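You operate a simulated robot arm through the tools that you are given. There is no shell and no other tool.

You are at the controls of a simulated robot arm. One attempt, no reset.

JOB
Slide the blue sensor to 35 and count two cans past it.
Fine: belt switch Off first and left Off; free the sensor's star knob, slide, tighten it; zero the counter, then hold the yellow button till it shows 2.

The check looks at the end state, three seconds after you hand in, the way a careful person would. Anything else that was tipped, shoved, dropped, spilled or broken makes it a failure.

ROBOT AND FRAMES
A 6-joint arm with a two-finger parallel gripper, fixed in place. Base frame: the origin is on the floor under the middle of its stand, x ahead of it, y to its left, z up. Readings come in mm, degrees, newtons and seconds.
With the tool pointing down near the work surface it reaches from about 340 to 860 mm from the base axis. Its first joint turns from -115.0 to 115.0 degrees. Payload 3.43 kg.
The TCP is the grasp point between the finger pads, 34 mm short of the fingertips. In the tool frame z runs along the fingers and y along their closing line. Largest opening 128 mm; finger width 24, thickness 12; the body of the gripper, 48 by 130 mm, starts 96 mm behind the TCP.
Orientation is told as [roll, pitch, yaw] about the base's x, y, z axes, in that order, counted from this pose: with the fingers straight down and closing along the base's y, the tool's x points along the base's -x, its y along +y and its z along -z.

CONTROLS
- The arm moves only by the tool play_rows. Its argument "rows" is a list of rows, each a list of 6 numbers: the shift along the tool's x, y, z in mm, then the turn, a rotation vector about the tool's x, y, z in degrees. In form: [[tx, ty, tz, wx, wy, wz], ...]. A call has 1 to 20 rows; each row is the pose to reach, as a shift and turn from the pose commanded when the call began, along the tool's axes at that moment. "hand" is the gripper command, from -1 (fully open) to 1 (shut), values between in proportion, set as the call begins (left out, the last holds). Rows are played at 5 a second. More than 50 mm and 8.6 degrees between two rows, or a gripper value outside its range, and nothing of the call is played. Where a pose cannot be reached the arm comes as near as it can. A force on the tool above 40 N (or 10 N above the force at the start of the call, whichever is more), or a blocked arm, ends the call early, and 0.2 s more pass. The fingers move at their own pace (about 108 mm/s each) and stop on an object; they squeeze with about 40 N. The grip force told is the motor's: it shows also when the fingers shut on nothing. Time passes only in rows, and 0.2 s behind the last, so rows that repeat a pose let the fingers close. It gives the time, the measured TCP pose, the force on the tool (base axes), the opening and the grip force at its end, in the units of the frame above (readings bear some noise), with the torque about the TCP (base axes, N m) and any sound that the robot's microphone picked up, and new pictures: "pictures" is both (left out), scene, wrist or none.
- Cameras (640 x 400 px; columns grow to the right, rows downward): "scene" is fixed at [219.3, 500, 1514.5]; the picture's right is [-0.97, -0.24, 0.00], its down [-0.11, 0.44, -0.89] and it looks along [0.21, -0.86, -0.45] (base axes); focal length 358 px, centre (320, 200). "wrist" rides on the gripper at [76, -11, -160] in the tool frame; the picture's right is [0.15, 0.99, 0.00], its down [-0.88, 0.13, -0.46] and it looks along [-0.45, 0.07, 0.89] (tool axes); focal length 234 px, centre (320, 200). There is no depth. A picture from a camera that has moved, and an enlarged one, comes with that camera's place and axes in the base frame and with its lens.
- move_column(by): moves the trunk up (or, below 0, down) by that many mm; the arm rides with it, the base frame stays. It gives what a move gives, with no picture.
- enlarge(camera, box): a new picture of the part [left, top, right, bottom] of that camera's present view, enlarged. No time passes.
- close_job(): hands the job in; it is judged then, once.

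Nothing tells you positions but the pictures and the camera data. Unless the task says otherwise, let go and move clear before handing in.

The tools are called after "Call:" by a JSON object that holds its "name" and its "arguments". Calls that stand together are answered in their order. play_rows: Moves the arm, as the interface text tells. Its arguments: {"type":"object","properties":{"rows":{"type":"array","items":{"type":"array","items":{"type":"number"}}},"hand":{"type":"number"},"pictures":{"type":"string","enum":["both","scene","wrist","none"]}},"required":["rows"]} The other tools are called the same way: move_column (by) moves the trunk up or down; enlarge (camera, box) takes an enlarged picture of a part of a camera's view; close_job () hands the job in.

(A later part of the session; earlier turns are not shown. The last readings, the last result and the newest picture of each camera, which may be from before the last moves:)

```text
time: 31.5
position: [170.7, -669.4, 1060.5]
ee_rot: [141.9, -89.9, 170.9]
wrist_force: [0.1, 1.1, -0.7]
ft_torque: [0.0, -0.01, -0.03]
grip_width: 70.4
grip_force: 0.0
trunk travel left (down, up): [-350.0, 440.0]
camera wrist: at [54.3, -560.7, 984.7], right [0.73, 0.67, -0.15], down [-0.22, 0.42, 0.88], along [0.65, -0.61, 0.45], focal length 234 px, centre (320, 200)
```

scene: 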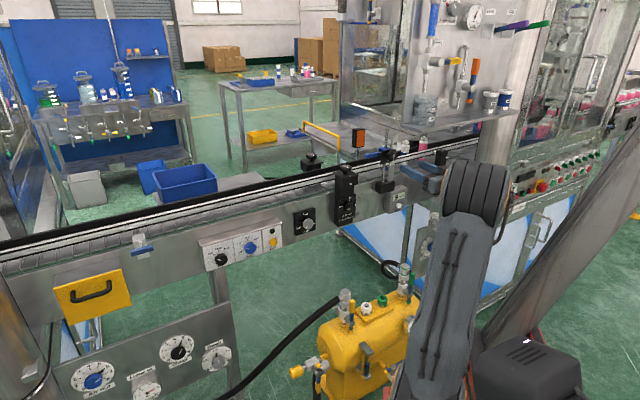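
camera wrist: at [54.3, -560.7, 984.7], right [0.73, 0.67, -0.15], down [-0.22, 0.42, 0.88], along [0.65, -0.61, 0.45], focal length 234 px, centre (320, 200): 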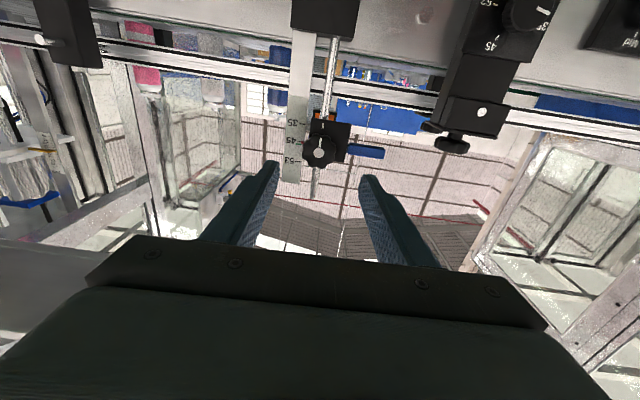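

Excellent: I'm now in front of the sensor, level, with its scale and star knob in view. Let me zoom in to read the scale and knob alignment.

Call:
{"name": "enlarge", "arguments": {"camera": "wrist", "box": [260, 90, 400, 210]}}

Call:
{"name": "enlarge", "arguments": {"camera": "scene", "box": [370, 120, 450, 220]}}

Call:
{"name": "enlarge", "arguments": {"camera": "wrist", "box": [285, 105, 355, 175]}}

```text
3.33 times, centred on (330, 150) of wrist
camera zoom: at [54.3, -560.7, 984.7], right [0.73, 0.67, -0.15], down [-0.22, 0.42, 0.88], along [0.65, -0.61, 0.45], focal length 781 px, centre (287, 367)
```

zoom: 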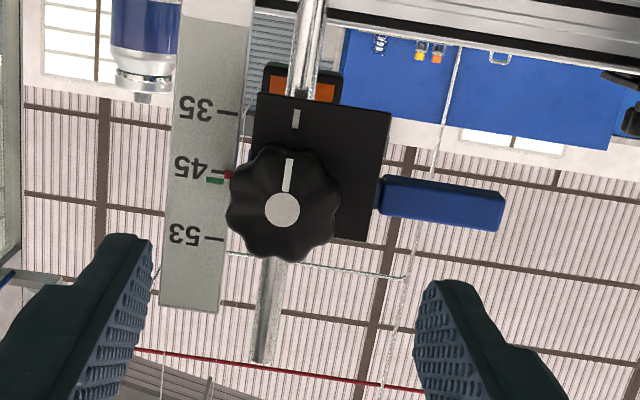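

```text
4.00 times, centred on (410, 170) of scene
camera zoom: at [219.3, 500.0, 1514.5], right [-0.97, -0.24, 0.0], down [-0.11, 0.44, -0.89], along [0.21, -0.86, -0.45], focal length 1431 px, centre (-40, 320)
```

zoom: 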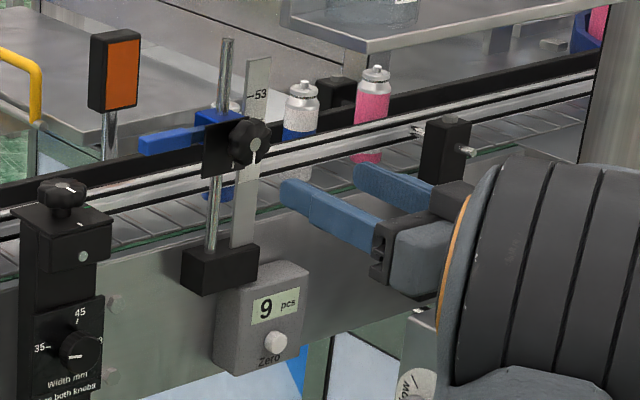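

```text
5.71 times, centred on (320, 140) of wrist
camera zoom: at [54.3, -560.7, 984.7], right [0.73, 0.67, -0.15], down [-0.22, 0.42, 0.88], along [0.65, -0.61, 0.45], focal length 1338 px, centre (320, 543)
```

zoom: 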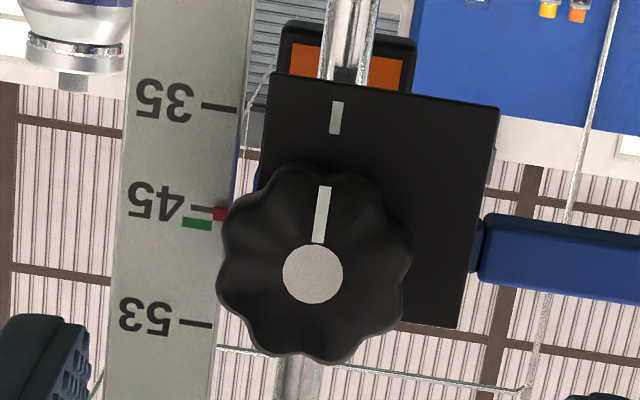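

The scale shows 53 / 45 / 35 and the red index is near 45; 35 is about 25 mm lower. The knob's white line matches the plate tick (tight). I'll advance on the knob in two stages.

Call:
{"name": "play_rows", "arguments": {"rows": [[-1.5, 0.2, 20, 0, 0, 0], [-3, 0.3, 40, 0, 0, 0], [-4.4, 0.4, 60, 0, 0, 0], [-4.4, 0.4, 75, 0, 0, 0], [-4.4, 0.4, 75, 0, 0, 0]], "pictures": "none"}}

Call:
{"name": "enlarge", "arguments": {"camera": "wrist", "box": [230, 80, 420, 220]}}

Call:
{"name": "enlarge", "arguments": {"camera": "scene", "box": [370, 120, 450, 190]}}

```text
time: 32.7
position: [222.2, -725.7, 1065.9]
ee_rot: [78.8, -89.9, -126.1]
wrist_force: [0.5, -0.2, -0.2]
ft_torque: [0.0, 0.05, 0.02]
grip_width: 70.1
grip_force: 0.0
trunk travel left (down, up): [-350.0, 440.0]
```

```text
2.86 times, centred on (325, 150) of wrist
camera zoom: at [106.7, -616.0, 990.1], right [0.73, 0.67, -0.14], down [-0.21, 0.42, 0.88], along [0.65, -0.61, 0.45], focal length 669 px, centre (306, 343)
```

zoom: 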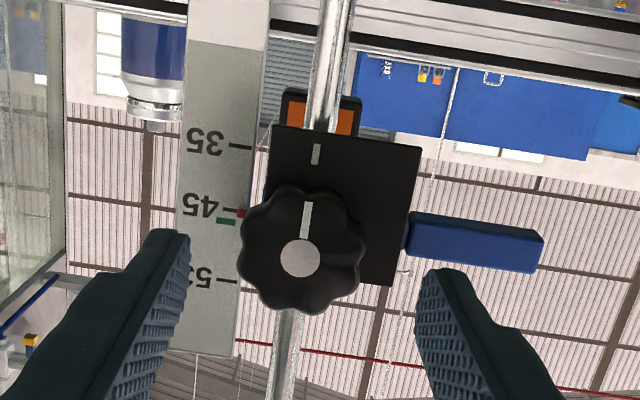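

```text
5.71 times, centred on (410, 155) of scene
camera zoom: at [219.3, 500.0, 1514.5], right [-0.97, -0.24, 0.0], down [-0.11, 0.44, -0.89], along [0.21, -0.86, -0.45], focal length 2045 px, centre (-194, 457)
```

zoom: 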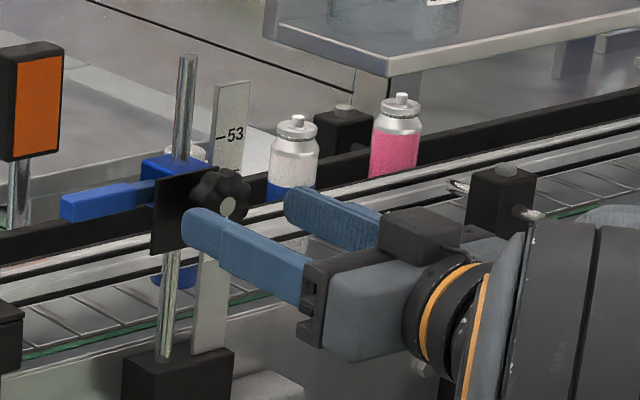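

Well centred. I'll advance another 20 mm, then creep.

Call:
{"name": "play_rows", "arguments": {"rows": [[0, 0, 7, 0, 0, 0], [0, 0, 14, 0, 0, 0], [0, 0, 20, 0, 0, 0], [0, 0, 24, 0, 0, 0], [0, 0, 24, 0, 0, 0]], "pictures": "none"}}

Call:
{"name": "enlarge", "arguments": {"camera": "wrist", "box": [230, 80, 420, 220]}}

Call:
{"name": "enlarge", "arguments": {"camera": "scene", "box": [370, 120, 450, 190]}}

```text
time: 33.9
position: [238.8, -743.6, 1064.7]
ee_rot: [90.7, -90.0, -137.9]
wrist_force: [0.6, -0.1, -0.3]
ft_torque: [-0.03, -0.02, 0.01]
grip_width: 70.4
grip_force: 0.0
trunk travel left (down, up): [-350.0, 440.0]
```

```text
2.86 times, centred on (325, 150) of wrist
camera zoom: at [123.5, -633.5, 990.0], right [0.73, 0.67, -0.14], down [-0.21, 0.42, 0.88], along [0.65, -0.61, 0.45], focal length 669 px, centre (306, 343)
```

zoom: 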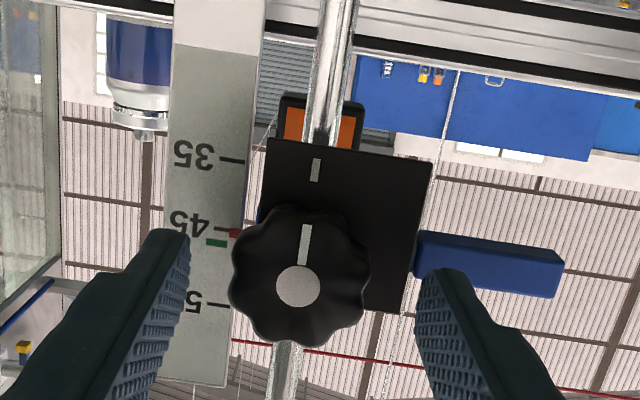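

```text
5.71 times, centred on (410, 155) of scene
camera zoom: at [219.3, 500.0, 1514.5], right [-0.97, -0.24, 0.0], down [-0.11, 0.44, -0.89], along [0.21, -0.86, -0.45], focal length 2045 px, centre (-194, 457)
```

zoom: 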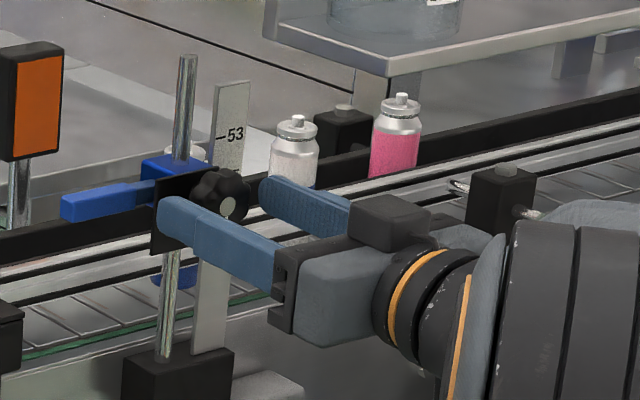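

Tips are just about at the knob's front rim. Creeping forward in small steps with force watch.

Call:
{"name": "play_rows", "arguments": {"rows": [[0, 0, 2, 0, 0, 0], [0, 0, 4, 0, 0, 0], [0, 0, 6, 0, 0, 0], [0, 0, 8, 0, 0, 0], [0, 0, 9, 0, 0, 0]], "pictures": "none"}}

Call:
{"name": "enlarge", "arguments": {"camera": "wrist", "box": [230, 80, 420, 220]}}

Call:
{"name": "enlarge", "arguments": {"camera": "scene", "box": [380, 130, 430, 170]}}

```text
time: 35.1
position: [246.2, -748.8, 1066.1]
ee_rot: [93.6, -89.9, -140.9]
wrist_force: [-0.3, -0.9, -0.7]
ft_torque: [0.0, 0.0, -0.04]
grip_width: 70.2
grip_force: 0.1
trunk travel left (down, up): [-350.0, 440.0]
```

```text
2.86 times, centred on (325, 150) of wrist
camera zoom: at [129.8, -639.4, 990.4], right [0.73, 0.67, -0.14], down [-0.21, 0.42, 0.88], along [0.65, -0.61, 0.45], focal length 669 px, centre (306, 343)
```

zoom: 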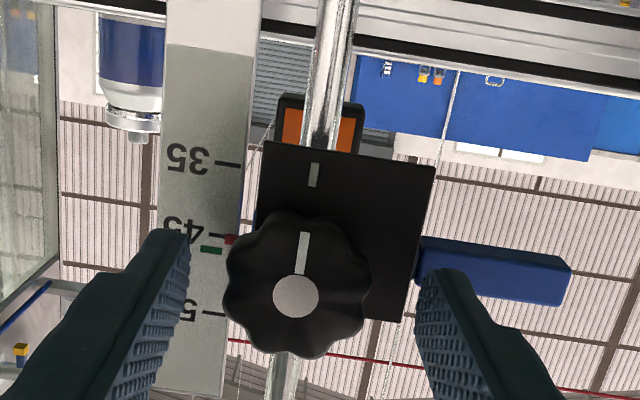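

```text
10.00 times, centred on (405, 150) of scene
camera zoom: at [219.3, 500.0, 1514.5], right [-0.97, -0.24, 0.0], down [-0.11, 0.44, -0.89], along [0.21, -0.86, -0.45], focal length 3578 px, centre (-530, 700)
```

zoom: 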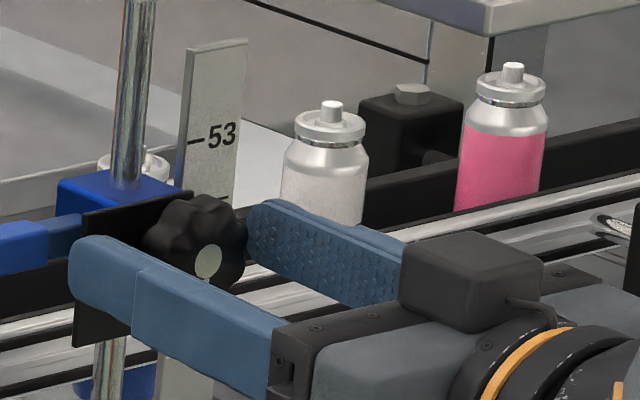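

By parallax the tips now overlap the knob by about 20 mm with the plate a few mm beyond. I'll fine-centre (3 mm down, 2 mm sideways) and close on the star knob.

Call:
{"name": "play_rows", "arguments": {"rows": [[1.5, -1.2, 0, 0, 0, 0], [2.8, -2.3, 0, 0, 0, 0], [2.8, -2.3, 0, 0, 0, 0]], "pictures": "none"}}

Call:
{"name": "play_rows", "arguments": {"rows": [[0, 0, 0, 0, 0, 0], [0, 0, 0, 0, 0, 0], [0, 0, 0, 0, 0, 0]], "hand": 1, "pictures": "none"}}

Call:
{"name": "enlarge", "arguments": {"camera": "wrist", "box": [230, 80, 420, 220]}}

Call:
{"name": "enlarge", "arguments": {"camera": "scene", "box": [380, 130, 430, 170]}}

```text
time: 35.9
position: [244.3, -751.1, 1061.8]
ee_rot: [90.6, -90.0, -138.0]
wrist_force: [0.2, 0.5, -0.4]
ft_torque: [-0.02, 0.01, 0.04]
grip_width: 70.6
grip_force: 0.0
trunk travel left (down, up): [-350.0, 440.0]
```

```text
time: 36.7
position: [243.0, -751.4, 1062.1]
ee_rot: [89.0, -89.9, -136.3]
wrist_force: [-1.2, 0.4, -1.0]
ft_torque: [0.01, 0.01, 0.67]
grip_width: 42.0
grip_force: 44.3
trunk travel left (down, up): [-350.0, 440.0]
```

```text
2.86 times, centred on (325, 150) of wrist
camera zoom: at [127.7, -641.3, 987.4], right [0.73, 0.67, -0.14], down [-0.21, 0.42, 0.88], along [0.65, -0.61, 0.45], focal length 669 px, centre (306, 343)
```

zoom: 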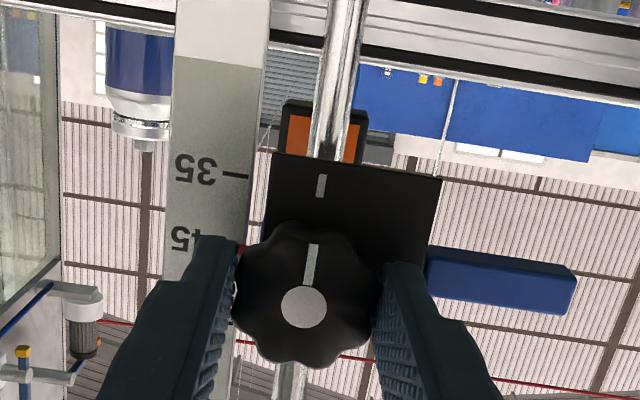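

```text
10.00 times, centred on (405, 150) of scene
camera zoom: at [219.3, 500.0, 1514.5], right [-0.97, -0.24, 0.0], down [-0.11, 0.44, -0.89], along [0.21, -0.86, -0.45], focal length 3578 px, centre (-530, 700)
```

zoom: 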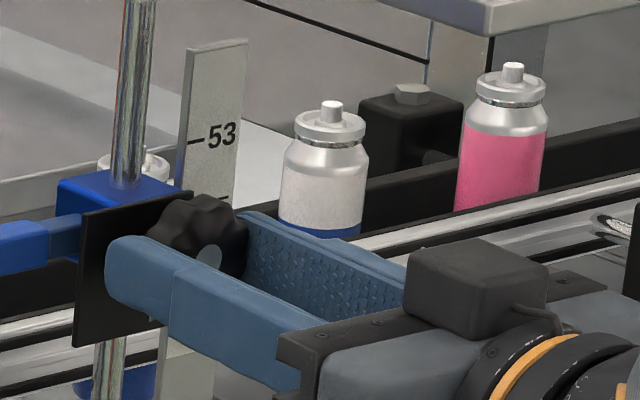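

Firmly gripped at 42 mm with almost no side force. Now I'll turn the star knob counter-clockwise 90° to loosen it.

Call:
{"name": "play_rows", "arguments": {"rows": [[0, 0, 0, 0, 0, -7.5], [0, 0, 0, 0, 0, -15], [0, 0, 0, 0, 0, -22.5], [0, 0, 0, 0, 0, -30], [0, 0, 0, 0, 0, -37.5], [0, 0, 0, 0, 0, -45], [0, 0, 0, 0, 0, -52.5], [0, 0, 0, 0, 0, -60], [0, 0, 0, 0, 0, -67.5], [0, 0, 0, 0, 0, -75], [0, 0, 0, 0, 0, -82.5], [0, 0, 0, 0, 0, -90], [0, 0, 0, 0, 0, -90]], "pictures": "none"}}

Call:
{"name": "enlarge", "arguments": {"camera": "wrist", "box": [230, 80, 420, 220]}}

Call:
{"name": "enlarge", "arguments": {"camera": "scene", "box": [380, 130, 430, 170]}}

```text
time: 39.5
position: [242.3, -752.1, 1062.9]
ee_rot: [-89.9, 0.1, 42.7]
wrist_force: [-9.5, -1.6, -0.9]
ft_torque: [-0.09, -0.01, -0.55]
grip_width: 41.9
grip_force: 45.2
trunk travel left (down, up): [-350.0, 440.0]
```

```text
2.86 times, centred on (325, 150) of wrist
camera zoom: at [79.5, -685.7, 1074.4], right [-0.11, -0.1, -0.99], down [0.34, 0.93, -0.13], along [0.93, -0.35, -0.07], focal length 669 px, centre (306, 343)
```

zoom: 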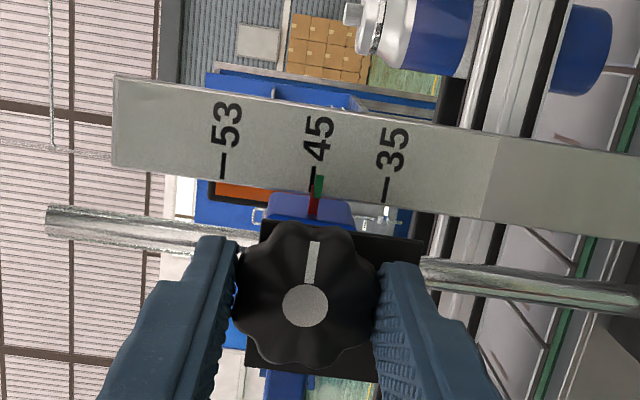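

```text
10.00 times, centred on (405, 150) of scene
camera zoom: at [219.3, 500.0, 1514.5], right [-0.97, -0.24, 0.0], down [-0.11, 0.44, -0.89], along [0.21, -0.86, -0.45], focal length 3578 px, centre (-530, 700)
```

zoom: 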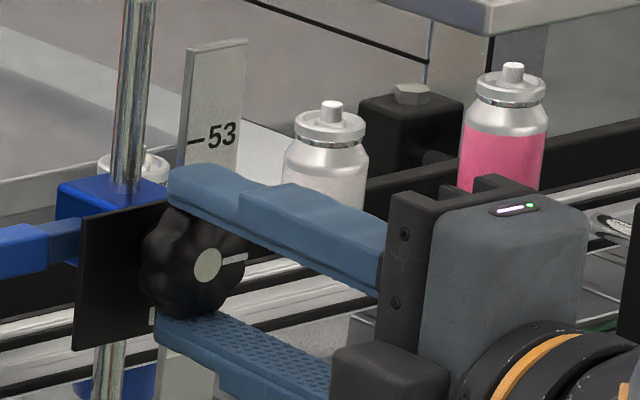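

The knob turned a quarter turn and the carriage index (red/green tip) is clearly seen against 45. The rolled wrist camera is now level with the scale, ideal for reading. I'll zoom to measure, then try a small slide down to see whether it's free.

Call:
{"name": "enlarge", "arguments": {"camera": "wrist", "box": [285, 110, 355, 160]}}

Call:
{"name": "play_rows", "arguments": {"rows": [[0, 1, 0, 0, 0, 0], [0, 2.5, 0, 0, 0, 0], [0, 4, 0, 0, 0, 0], [0, 5, 0, 0, 0, 0]], "pictures": "none"}}

Call:
{"name": "enlarge", "arguments": {"camera": "wrist", "box": [285, 110, 355, 160]}}

```text
8.00 times, centred on (320, 135) of wrist
camera zoom: at [79.5, -685.7, 1074.4], right [-0.11, -0.1, -0.99], down [0.34, 0.93, -0.13], along [0.93, -0.35, -0.07], focal length 1873 px, centre (320, 720)
```

zoom: 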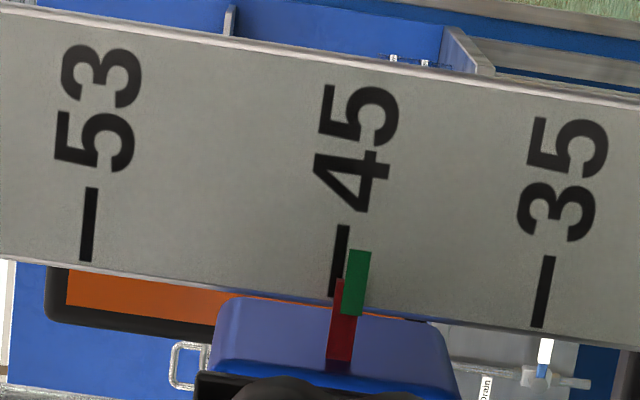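

```text
time: 40.5
position: [242.2, -753.4, 1057.6]
ee_rot: [-90.0, 0.0, 42.7]
wrist_force: [-5.4, -10.5, 1.6]
ft_torque: [-0.02, -0.04, -1.3]
grip_width: 41.9
grip_force: 44.9
trunk travel left (down, up): [-350.0, 440.0]
```

```text
8.00 times, centred on (320, 135) of wrist
camera zoom: at [79.4, -685.9, 1069.0], right [-0.11, -0.1, -0.99], down [0.34, 0.93, -0.13], along [0.94, -0.35, -0.07], focal length 1873 px, centre (320, 720)
```

zoom: 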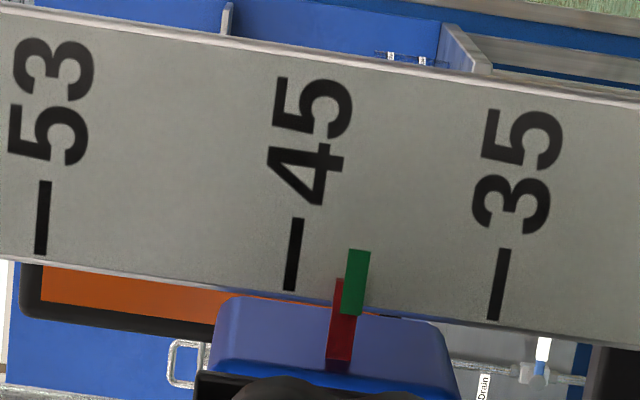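

It slides freely (about 5 mm so far, hardly any force). The scale runs ~9 px per mm here; about 16–17 mm remain to 35. I'll slide 13 mm more and re-measure.

Call:
{"name": "play_rows", "arguments": {"rows": [[0, 2.5, 0, 0, 0, 0], [0, 5, 0, 0, 0, 0], [0, 7.5, 0, 0, 0, 0], [0, 10, 0, 0, 0, 0], [0, 13, 0, 0, 0, 0], [0, 13, 0, 0, 0, 0]], "pictures": "none"}}

Call:
{"name": "enlarge", "arguments": {"camera": "wrist", "box": [300, 125, 340, 155]}}

Call:
{"name": "enlarge", "arguments": {"camera": "scene", "box": [380, 130, 430, 170]}}

```text
time: 41.9
position: [243.6, -752.4, 1043.6]
ee_rot: [-90.0, -0.2, 42.7]
wrist_force: [-10.3, -12.8, 1.9]
ft_torque: [-0.28, -0.32, -0.08]
grip_width: 42.1
grip_force: 45.1
trunk travel left (down, up): [-350.0, 440.0]
```

```text
13.33 times, centred on (320, 140) of wrist
camera zoom: at [79.5, -685.7, 1055.0], right [-0.11, -0.1, -0.99], down [0.34, 0.93, -0.13], along [0.93, -0.35, -0.07], focal length 3122 px, centre (320, 1000)
```

zoom: 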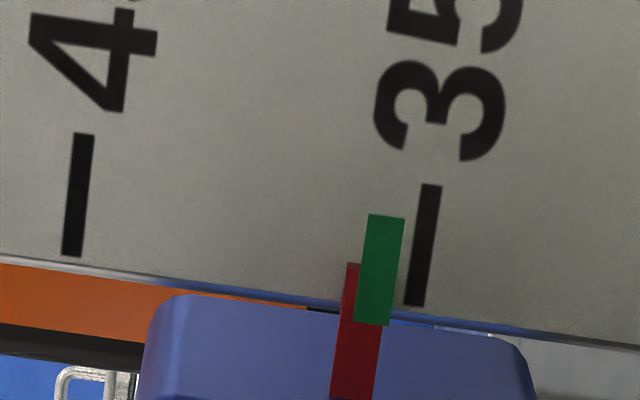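

```text
10.00 times, centred on (405, 150) of scene
camera zoom: at [219.3, 500.0, 1514.5], right [-0.97, -0.24, 0.0], down [-0.11, 0.44, -0.89], along [0.21, -0.86, -0.45], focal length 3578 px, centre (-530, 700)
```

zoom: 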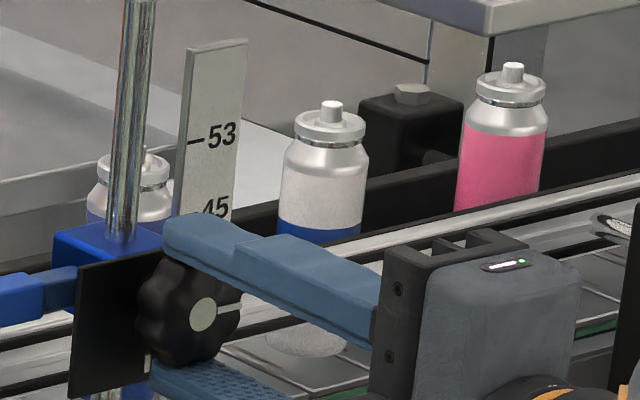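

The red and green strips are at the same height but different depths (an anti-parallax index). Extrapolating, the index is about 3.5 mm above the 35 tick. I'll slide 3.5 mm more and re-measure.

Call:
{"name": "play_rows", "arguments": {"rows": [[0, 1.5, 0, 0, 0, 0], [0, 2.5, 0, 0, 0, 0], [0, 3.5, 0, 0, 0, 0], [0, 3.5, 0, 0, 0, 0]], "pictures": "none"}}

Call:
{"name": "enlarge", "arguments": {"camera": "wrist", "box": [300, 125, 340, 155]}}

```text
time: 42.9
position: [243.3, -752.5, 1040.3]
ee_rot: [-90.0, -0.2, 42.7]
wrist_force: [-12.9, -15.7, 1.3]
ft_torque: [-0.08, -0.04, -0.54]
grip_width: 41.8
grip_force: 44.5
trunk travel left (down, up): [-350.0, 440.0]
```

```text
13.33 times, centred on (320, 140) of wrist
camera zoom: at [79.5, -685.7, 1052.1], right [-0.11, -0.1, -0.99], down [0.34, 0.93, -0.13], along [0.93, -0.35, -0.07], focal length 3122 px, centre (320, 1000)
```

zoom: 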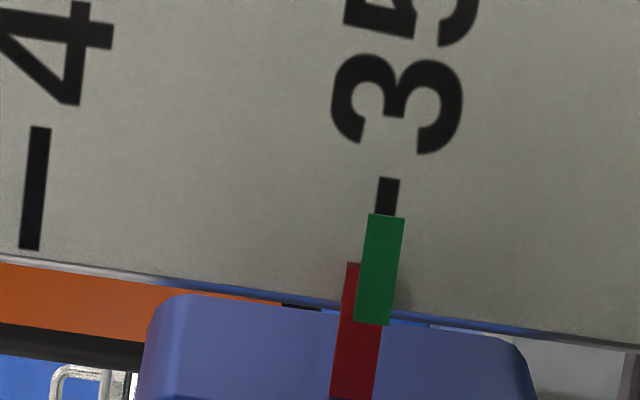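

Nearly there. Rolling the hand (with the loose knob) by about 8° puts the camera level with the index, so green will cover red and I can read without parallax.

Call:
{"name": "play_rows", "arguments": {"rows": [[0, 0, 0, 0, 0, 4], [0, 0, 0, 0, 0, 8.2], [0, 0, 0, 0, 0, 8.2]], "pictures": "none"}}

Call:
{"name": "enlarge", "arguments": {"camera": "wrist", "box": [300, 125, 340, 155]}}

Call:
{"name": "enlarge", "arguments": {"camera": "wrist", "box": [240, 80, 400, 200]}}

```text
time: 43.7
position: [242.4, -752.3, 1039.7]
ee_rot: [-90.1, -8.4, 42.8]
wrist_force: [-15.7, -9.1, -2.3]
ft_torque: [0.34, 0.28, -0.74]
grip_width: 42.0
grip_force: 44.4
trunk travel left (down, up): [-350.0, 440.0]
```

```text
13.33 times, centred on (320, 140) of wrist
camera zoom: at [79.0, -686.3, 1040.7], right [0.0, 0.0, -1.0], down [0.35, 0.94, 0.0], along [0.94, -0.35, 0.0], focal length 3122 px, centre (320, 1000)
```

zoom: 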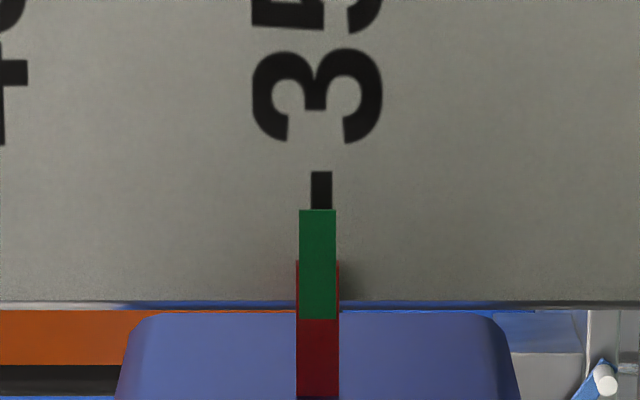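

```text
3.33 times, centred on (320, 140) of wrist
camera zoom: at [79.0, -686.3, 1040.7], right [0.0, 0.0, -1.0], down [0.35, 0.94, 0.0], along [0.94, -0.35, 0.0], focal length 781 px, centre (320, 400)
```

zoom: 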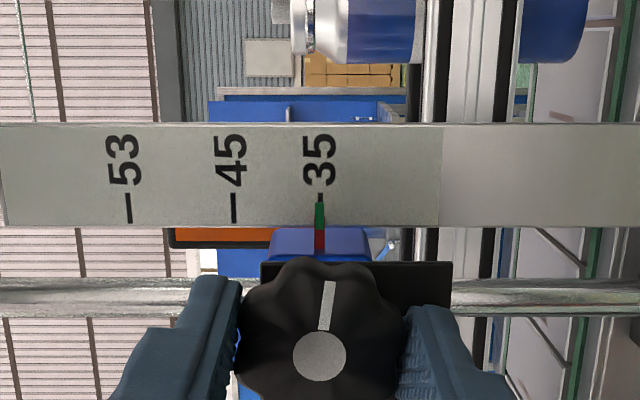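

The view is now parallax-free: green covers red, and the index is ~0.2 mm above the 35 tick. I'll nudge down 0.3 mm, relieve the side load by 2 mm, and check again.

Call:
{"name": "play_rows", "arguments": {"rows": [[1, 0.0, 0, 0, 0, 0], [2.0, 0.1, 0, 0, 0, 0], [2.0, 0.1, 0, 0, 0, 0]], "pictures": "none"}}

Call:
{"name": "enlarge", "arguments": {"camera": "wrist", "box": [300, 125, 340, 155]}}

```text
time: 44.5
position: [242.4, -751.3, 1041.3]
ee_rot: [-90.1, -8.3, 42.9]
wrist_force: [-16.5, 14.5, -4.0]
ft_torque: [0.5, 0.47, 0.15]
grip_width: 41.7
grip_force: 45.0
trunk travel left (down, up): [-350.0, 440.0]
```

```text
13.33 times, centred on (320, 140) of wrist
camera zoom: at [78.8, -686.9, 1041.4], right [0.0, 0.0, -1.0], down [0.34, 0.94, 0.0], along [0.94, -0.34, 0.0], focal length 3122 px, centre (320, 1000)
```

zoom: 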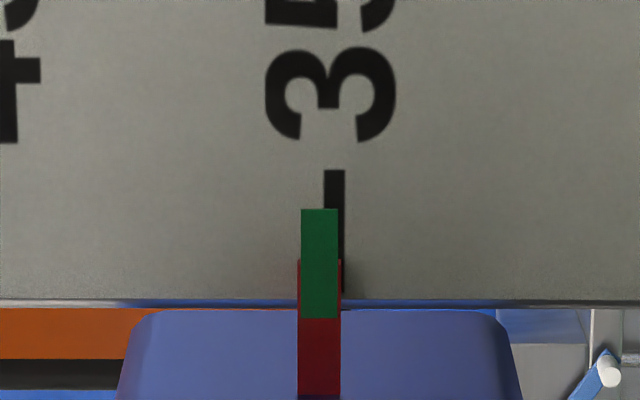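

Relieving the side load let it creep up about 1 mm, and there's some normal load. I'll command 1 mm down with a slight pull-back, and re-check.

Call:
{"name": "play_rows", "arguments": {"rows": [[0.1, 0.5, -0.5, 0, 0, 0], [0.15, 1.0, -1, 0, 0, 0], [0.15, 1.0, -1, 0, 0, 0]], "pictures": "none"}}

Call:
{"name": "enlarge", "arguments": {"camera": "wrist", "box": [300, 125, 340, 155]}}

```text
time: 45.3
position: [243.3, -751.3, 1041.4]
ee_rot: [-90.0, -8.2, 43.0]
wrist_force: [5.1, -4.1, 1.7]
ft_torque: [-0.42, -0.43, 0.15]
grip_width: 41.9
grip_force: 44.7
trunk travel left (down, up): [-350.0, 440.0]
```

```text
13.33 times, centred on (320, 140) of wrist
camera zoom: at [78.9, -686.8, 1040.8], right [0.0, 0.0, -1.0], down [0.34, 0.94, 0.0], along [0.94, -0.34, 0.0], focal length 3122 px, centre (320, 1000)
```

zoom: 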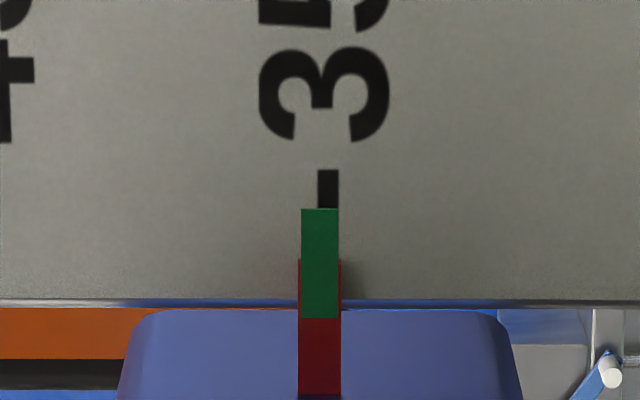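

Forces are now small. Index is ~0.5 mm above the tick; nudge down a bit more.

Call:
{"name": "play_rows", "arguments": {"rows": [[0.05, 0.4, 0, 0, 0, 0], [0.1, 0.7, 0, 0, 0, 0], [0.1, 0.7, 0, 0, 0, 0]], "pictures": "none"}}

Call:
{"name": "enlarge", "arguments": {"camera": "wrist", "box": [300, 125, 340, 155]}}

```text
time: 46.1
position: [243.9, -752.4, 1038.1]
ee_rot: [-89.9, -8.3, 42.8]
wrist_force: [17.8, -6.0, 2.4]
ft_torque: [-0.12, -0.1, 0.49]
grip_width: 41.9
grip_force: 44.8
trunk travel left (down, up): [-350.0, 440.0]
```

```text
13.33 times, centred on (320, 140) of wrist
camera zoom: at [78.9, -686.8, 1039.6], right [0.0, 0.0, -1.0], down [0.34, 0.94, 0.0], along [0.94, -0.34, 0.0], focal length 3122 px, centre (320, 1000)
```

zoom: 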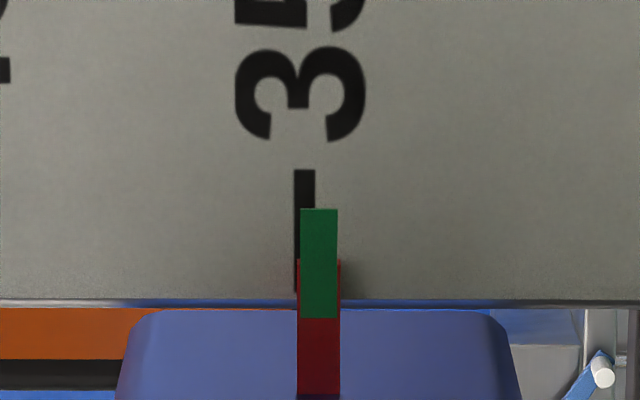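

Slight stick-slip overshoot (~0.9 mm low). Nudging back up.

Call:
{"name": "play_rows", "arguments": {"rows": [[-0.05, -0.4, 0.3, 0, 0, 0], [-0.1, -0.8, 0.5, 0, 0, 0], [-0.1, -0.8, 0.5, 0, 0, 0]], "pictures": "none"}}

Call:
{"name": "enlarge", "arguments": {"camera": "wrist", "box": [300, 125, 340, 155]}}

```text
time: 46.9
position: [243.5, -750.9, 1038.2]
ee_rot: [-89.9, -8.4, 42.7]
wrist_force: [12.7, 8.8, -3.9]
ft_torque: [0.5, 0.48, 1.03]
grip_width: 41.9
grip_force: 45.2
trunk travel left (down, up): [-350.0, 440.0]
```

```text
13.33 times, centred on (320, 140) of wrist
camera zoom: at [78.9, -686.6, 1040.2], right [0.0, 0.0, -1.0], down [0.34, 0.94, 0.0], along [0.94, -0.34, 0.0], focal length 3122 px, centre (320, 1000)
```

zoom: 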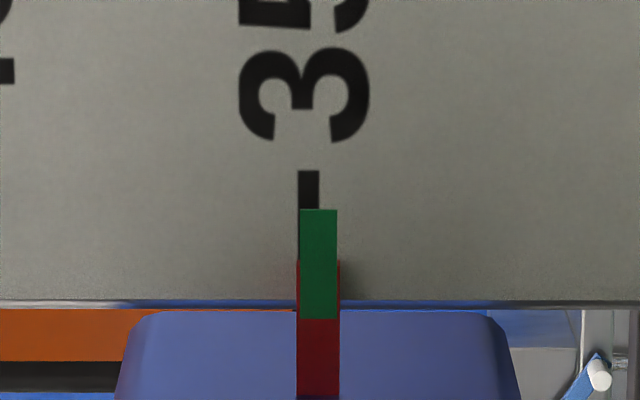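

About 0.6 mm low now, with some side load. Another small upward nudge with side relief.

Call:
{"name": "play_rows", "arguments": {"rows": [[-0.5, -0.3, 0, 0, 0, 0], [-1.1, -0.5, 0, 0, 0, 0], [-1.1, -0.5, 0, 0, 0, 0]], "pictures": "none"}}

Call:
{"name": "enlarge", "arguments": {"camera": "wrist", "box": [300, 125, 340, 155]}}

```text
time: 47.7
position: [242.1, -751.0, 1039.9]
ee_rot: [-90.0, -8.4, 42.8]
wrist_force: [12.8, 2.1, -4.1]
ft_torque: [0.12, 0.14, 0.78]
grip_width: 41.7
grip_force: 44.5
trunk travel left (down, up): [-350.0, 440.0]
```

```text
13.33 times, centred on (320, 140) of wrist
camera zoom: at [79.0, -686.4, 1041.3], right [0.0, 0.0, -1.0], down [0.34, 0.94, 0.0], along [0.94, -0.34, 0.0], focal length 3122 px, centre (320, 1000)
```

zoom: 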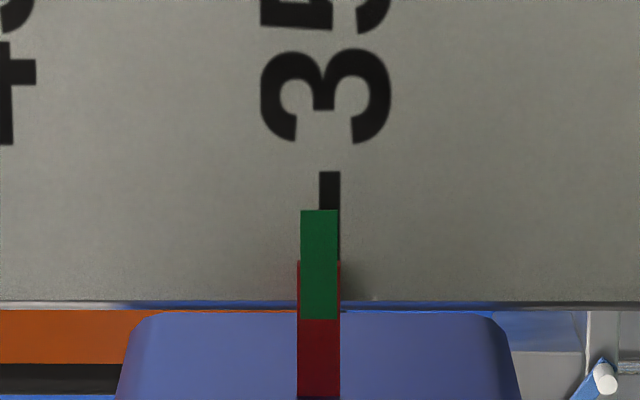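

0.7 mm high now; one more half-millimetre down.

Call:
{"name": "play_rows", "arguments": {"rows": [[0.03, 0.2, 0, 0, 0, 0], [0.06, 0.4, 0, 0, 0, 0], [0.06, 0.4, 0, 0, 0, 0]], "pictures": "none"}}

Call:
{"name": "enlarge", "arguments": {"camera": "wrist", "box": [300, 125, 340, 155]}}

```text
time: 48.5
position: [244.0, -751.6, 1040.5]
ee_rot: [-90.0, -8.3, 42.8]
wrist_force: [6.1, 5.0, -1.5]
ft_torque: [0.28, 0.29, -0.12]
grip_width: 41.5
grip_force: 45.0
trunk travel left (down, up): [-350.0, 440.0]
```

```text
13.33 times, centred on (320, 140) of wrist
camera zoom: at [79.0, -686.3, 1041.3], right [0.0, 0.0, -1.0], down [0.35, 0.94, 0.0], along [0.94, -0.35, 0.0], focal length 3122 px, centre (320, 1000)
```

zoom: 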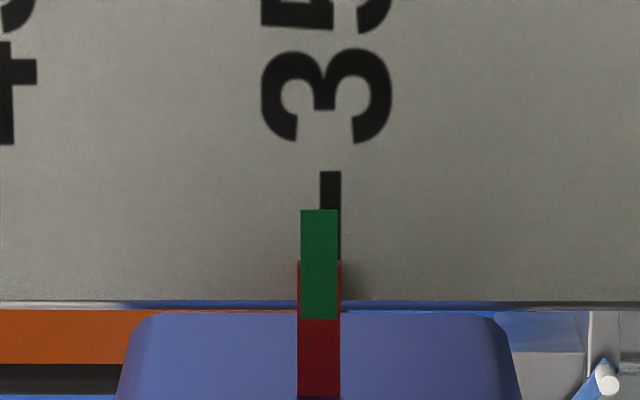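

It stuck; adding another 0.3 mm.

Call:
{"name": "play_rows", "arguments": {"rows": [[0.02, 0.15, 0, 0, 0, 0], [0.04, 0.3, 0, 0, 0, 0], [0.04, 0.3, 0, 0, 0, 0]], "pictures": "none"}}

Call:
{"name": "enlarge", "arguments": {"camera": "wrist", "box": [300, 125, 340, 155]}}

```text
time: 49.3
position: [242.5, -752.8, 1041.2]
ee_rot: [-89.9, -8.3, 42.6]
wrist_force: [3.2, 5.1, 2.2]
ft_torque: [0.05, 0.05, -0.41]
grip_width: 41.9
grip_force: 45.0
trunk travel left (down, up): [-350.0, 440.0]
```

```text
13.33 times, centred on (320, 140) of wrist
camera zoom: at [79.0, -686.4, 1041.0], right [0.0, 0.0, -1.0], down [0.34, 0.94, 0.0], along [0.94, -0.34, 0.0], focal length 3122 px, centre (320, 1000)
```

zoom: 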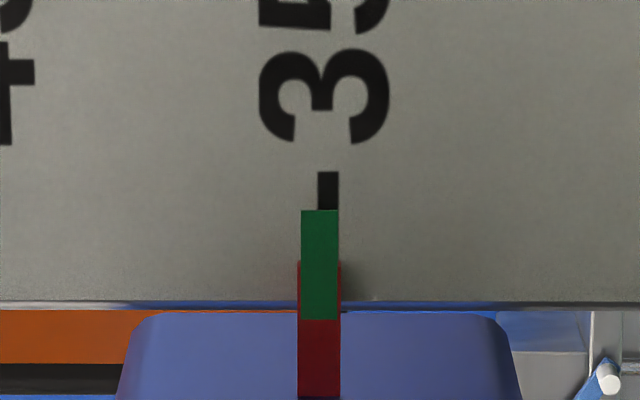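

Call:
{"name": "play_rows", "arguments": {"rows": [[0.02, 0.15, 0, 0, 0, 0], [0.04, 0.3, 0, 0, 0, 0], [0.04, 0.3, 0, 0, 0, 0]], "pictures": "none"}}

Call:
{"name": "enlarge", "arguments": {"camera": "wrist", "box": [300, 125, 340, 155]}}

```text
time: 50.1
position: [243.3, -752.4, 1039.9]
ee_rot: [-90.0, -8.3, 42.7]
wrist_force: [6.0, 2.2, 1.8]
ft_torque: [0.17, 0.12, -0.48]
grip_width: 41.7
grip_force: 45.5
trunk travel left (down, up): [-350.0, 440.0]
```

```text
13.33 times, centred on (320, 140) of wrist
camera zoom: at [78.9, -686.6, 1040.5], right [0.0, 0.0, -1.0], down [0.34, 0.94, 0.0], along [0.94, -0.34, 0.0], focal length 3122 px, centre (320, 1000)
```

zoom: 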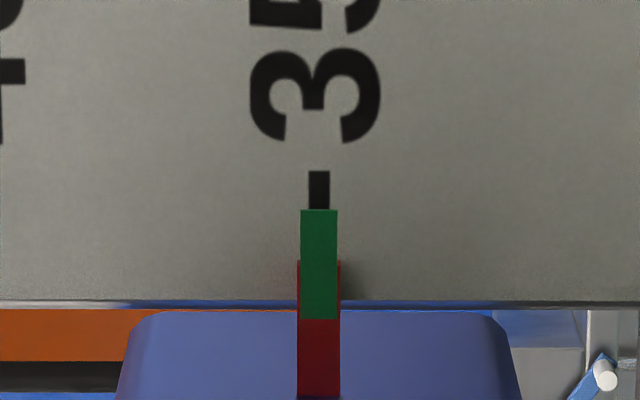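

The index is now exactly on the 35 tick. I'll tighten by turning the knob clockwise back to its original alignment.

Call:
{"name": "play_rows", "arguments": {"rows": [[0, 0, 0, 0, 0, 6], [0, 0, 0, 0, 0, 12], [0, 0, 0, 0, 0, 18], [0, 0, 0, 0, 0, 24], [0, 0, 0, 0, 0, 30], [0, 0, 0, 0, 0, 36], [0, 0, 0, 0, 0, 42], [0, 0, 0, 0, 0, 48], [0, 0, 0, 0, 0, 54], [0, 0, 0, 0, 0, 60], [0, 0, 0, 0, 0, 66], [0, 0, 0, 0, 0, 72], [0, 0, 0, 0, 0, 78], [0, 0, 0, 0, 0, 82], [0, 0, 0, 0, 0, 82]], "pictures": "none"}}

Call:
{"name": "enlarge", "arguments": {"camera": "wrist", "box": [250, 90, 400, 200]}}

Call:
{"name": "enlarge", "arguments": {"camera": "scene", "box": [380, 130, 430, 170]}}

```text
time: 53.3
position: [244.1, -751.8, 1037.9]
ee_rot: [95.7, -89.7, -142.8]
wrist_force: [6.2, 9.1, -3.2]
ft_torque: [0.25, 0.19, 0.87]
grip_width: 42.2
grip_force: 44.7
trunk travel left (down, up): [-350.0, 440.0]
```

```text
3.64 times, centred on (325, 145) of wrist
camera zoom: at [127.9, -641.3, 963.4], right [0.73, 0.67, -0.14], down [-0.22, 0.42, 0.88], along [0.65, -0.61, 0.45], focal length 852 px, centre (302, 400)
```

zoom: 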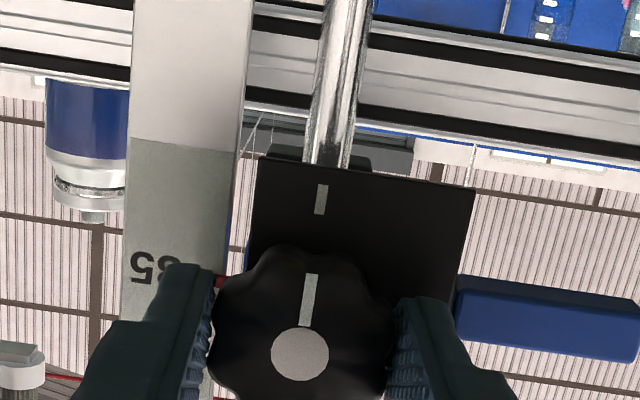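

```text
10.00 times, centred on (405, 150) of scene
camera zoom: at [219.3, 500.0, 1514.5], right [-0.97, -0.24, 0.0], down [-0.11, 0.44, -0.89], along [0.21, -0.86, -0.45], focal length 3578 px, centre (-530, 700)
```

zoom: 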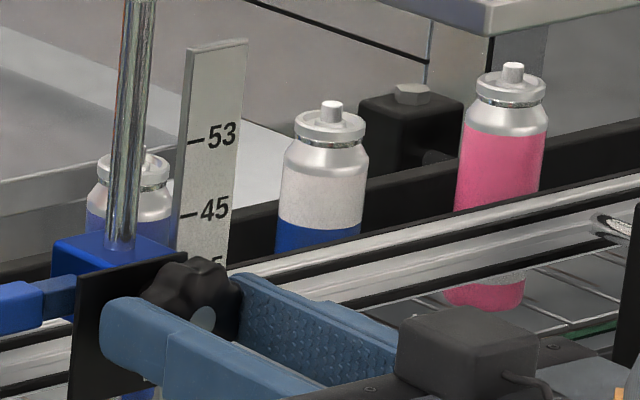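

The knob's line again points at the plate tick. I'll add a touch more clockwise torque, then release and re-read the scale at level.

Call:
{"name": "play_rows", "arguments": {"rows": [[0, 0, 0, 0, 0, 2], [0, 0, 0, 0, 0, 4], [0, 0, 0, 0, 0, 4]], "pictures": "none"}}

Call:
{"name": "enlarge", "arguments": {"camera": "wrist", "box": [250, 90, 400, 200]}}

```text
time: 54.1
position: [244.4, -751.4, 1039.1]
ee_rot: [89.7, -85.7, -136.9]
wrist_force: [6.2, 11.3, -5.1]
ft_torque: [0.14, 0.57, 0.97]
grip_width: 42.1
grip_force: 44.9
trunk travel left (down, up): [-350.0, 440.0]
```

```text
3.64 times, centred on (325, 145) of wrist
camera zoom: at [132.0, -637.6, 963.0], right [0.73, 0.68, -0.07], down [-0.26, 0.38, 0.89], along [0.63, -0.63, 0.45], focal length 852 px, centre (302, 400)
```

zoom: 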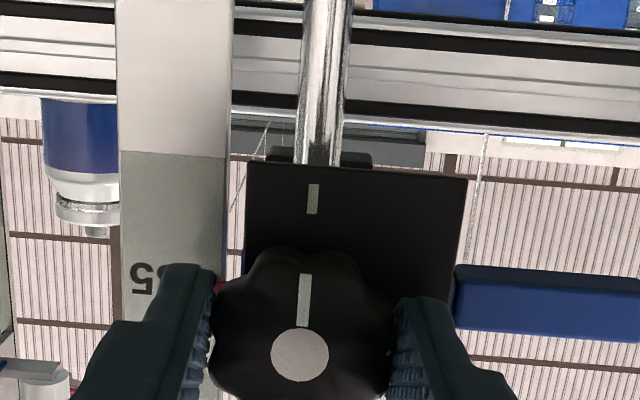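

Knob is tight (it resisted past the tick). Now I'll open, back off 60 mm, and roll the hand so the camera is level with the index for a parallax-free check.

Call:
{"name": "play_rows", "arguments": {"rows": [[0, 0, 0, 0, 0, 0], [0, 0, 0, 0, 0, 0], [0, 0, -15, 0, 0, 0], [0, 0, -35, 0, 0, 0], [0, 0, -60, 0, 0, 0]], "hand": -0.1, "pictures": "none"}}

Call:
{"name": "play_rows", "arguments": {"rows": [[0, 0, 0, 0, 0, -8], [0, 0, 0, 0, 0, -16], [0, 0, 0, 0, 0, -24], [0, 0, 0, 0, 0, -32], [0, 0, 0, 0, 0, -40], [0, 0, 0, 0, 0, -48], [0, 0, 0, 0, 0, -56], [0, 0, 0, 0, 0, -64], [0, 0, 0, 0, 0, -72], [0, 0, 0, 0, 0, -80], [0, 0, 0, 0, 0, -86], [0, 0, 0, 0, 0, -86]], "pictures": "both"}}

Call:
{"name": "enlarge", "arguments": {"camera": "wrist", "box": [270, 70, 370, 150]}}

```text
time: 55.3
position: [203.4, -706.1, 1040.0]
ee_rot: [90.1, -85.7, -137.3]
wrist_force: [-0.1, 0.3, -0.7]
ft_torque: [0.01, -0.01, 0.02]
grip_width: 70.5
grip_force: 0.0
trunk travel left (down, up): [-350.0, 440.0]
```

```text
time: 57.9
position: [201.4, -707.9, 1039.9]
ee_rot: [-89.9, -8.2, 42.7]
wrist_force: [-0.2, 0.0, -1.0]
ft_torque: [0.0, -0.01, 0.01]
grip_width: 70.6
grip_force: 0.2
trunk travel left (down, up): [-350.0, 440.0]
camera wrist: at [37.9, -642.4, 1040.4], right [0.0, 0.0, -1.0], down [0.34, 0.94, 0.0], along [0.94, -0.34, 0.0], focal length 234 px, centre (320, 200)
```

scene: 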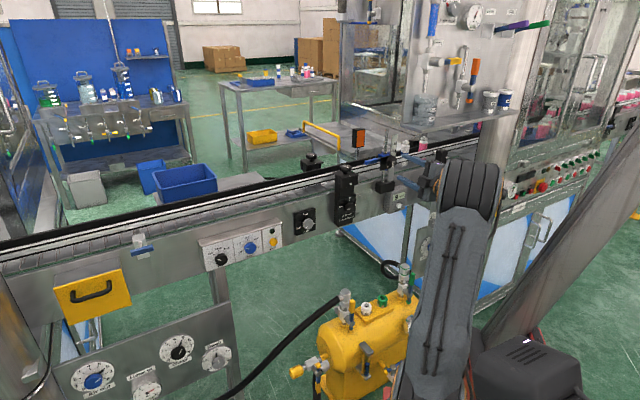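
wrist: 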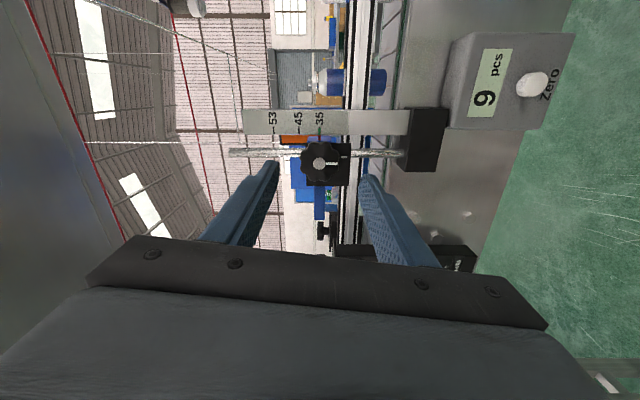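

```text
5.00 times, centred on (320, 110) of wrist
camera zoom: at [37.9, -642.4, 1040.4], right [0.0, 0.0, -1.0], down [0.34, 0.94, 0.0], along [0.94, -0.34, 0.0], focal length 1171 px, centre (320, 650)
```

zoom: 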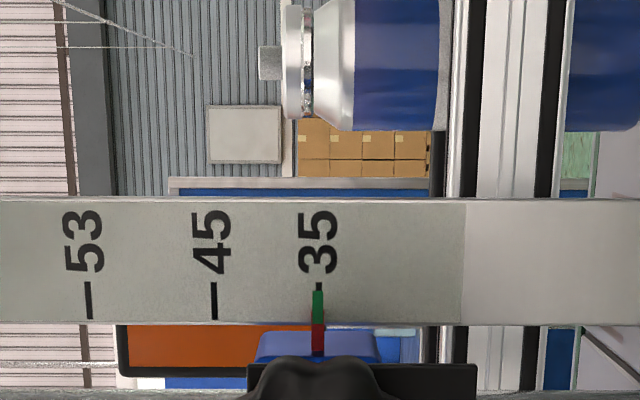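

Call:
{"name": "enlarge", "arguments": {"camera": "wrist", "box": [305, 110, 335, 145]}}

Call:
{"name": "enlarge", "arguments": {"camera": "scene", "box": [370, 130, 420, 170]}}

Call:
{"name": "enlarge", "arguments": {"camera": "wrist", "box": [280, 120, 370, 190]}}

```text
11.43 times, centred on (320, 128) of wrist
camera zoom: at [37.9, -642.4, 1040.4], right [0.0, 0.0, -1.0], down [0.34, 0.94, 0.0], along [0.94, -0.34, 0.0], focal length 2676 px, centre (320, 1029)
```

zoom: 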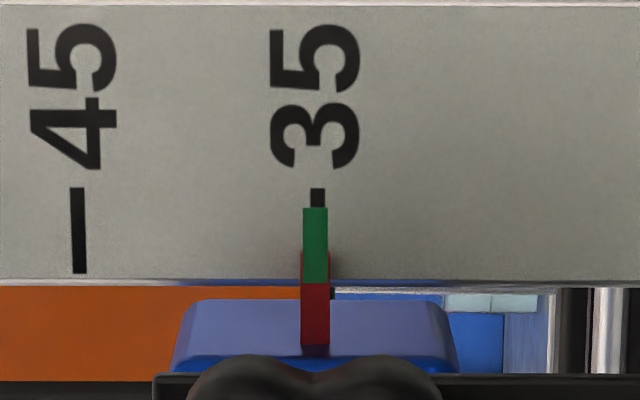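

```text
10.00 times, centred on (395, 150) of scene
camera zoom: at [219.3, 500.0, 1514.5], right [-0.97, -0.24, 0.0], down [-0.11, 0.44, -0.89], along [0.21, -0.86, -0.45], focal length 3578 px, centre (-430, 700)
```

zoom: 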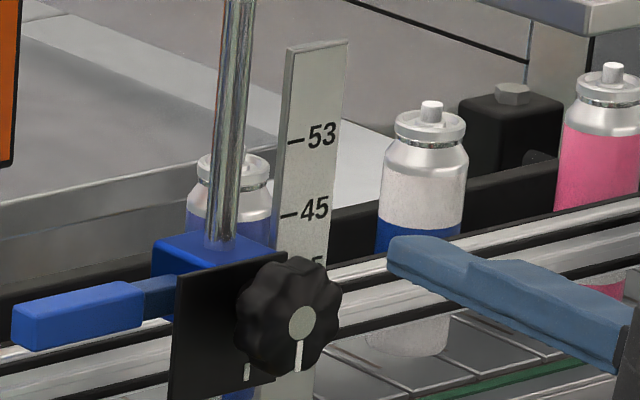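

```text
5.71 times, centred on (325, 155) of wrist
camera zoom: at [37.9, -642.4, 1040.4], right [0.0, 0.0, -1.0], down [0.34, 0.94, 0.0], along [0.94, -0.34, 0.0], focal length 1338 px, centre (291, 457)
```

zoom: 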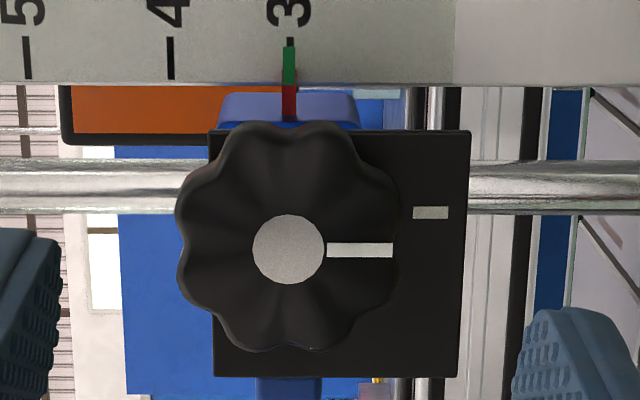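

The sensor reads 35 dead-on (within ~0.25 mm), knob tight and aligned. Next is the Zero button at about (216, -828, 836). The Lock box sits just to its right, so I'll roll the camera to the other side with fingers closed, while backing off.

Call:
{"name": "play_rows", "arguments": {"rows": [[0, 0, -12, 0, 0, 8.4], [0, 0, -24, 0, 0, 16.8], [0, 0, -36, 0, 0, 25.2], [0, 0, -48, 0, 0, 33.6], [0, 0, -57, 0, 0, 42], [0, 0, -57, 0, 0, 50.4], [0, 0, -57, 0, 0, 58.8], [0, 0, -57, 0, 0, 67.2], [0, 0, -57, 0, 0, 75.6], [0, 0, -57, 0, 0, 84], [0, 0, -57, 0, 0, 92.4], [0, 0, -57, 0, 0, 100.8], [0, 0, -57, 0, 0, 109.2], [0, 0, -57, 0, 0, 117.6], [0, 0, -57, 0, 0, 126], [0, 0, -57, 0, 0, 134.4], [0, 0, -57, 0, 0, 142.8], [0, 0, -57, 0, 0, 151.2], [0, 0, -57, 0, 0, 159.6], [0, 0, -57, 0, 0, 168]], "hand": 1, "pictures": "both"}}

```text
time: 62.1
position: [162.8, -667.2, 1039.6]
ee_rot: [90.0, -3.7, -137.3]
wrist_force: [-0.4, 0.5, 1.0]
ft_torque: [-0.01, -0.01, 0.02]
grip_width: 0.1
grip_force: 33.6
trunk travel left (down, up): [-350.0, 440.0]
camera wrist: at [110.7, -497.6, 1024.2], right [0.15, 0.14, 0.98], down [-0.95, -0.26, 0.19], along [0.28, -0.96, 0.09], focal length 234 px, centre (320, 200)
```

scene: 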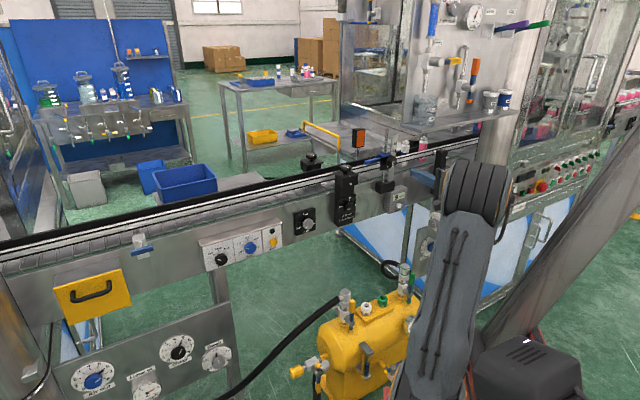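
wrist: 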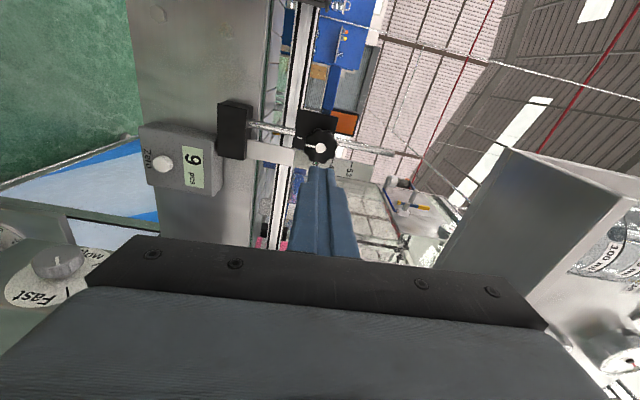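

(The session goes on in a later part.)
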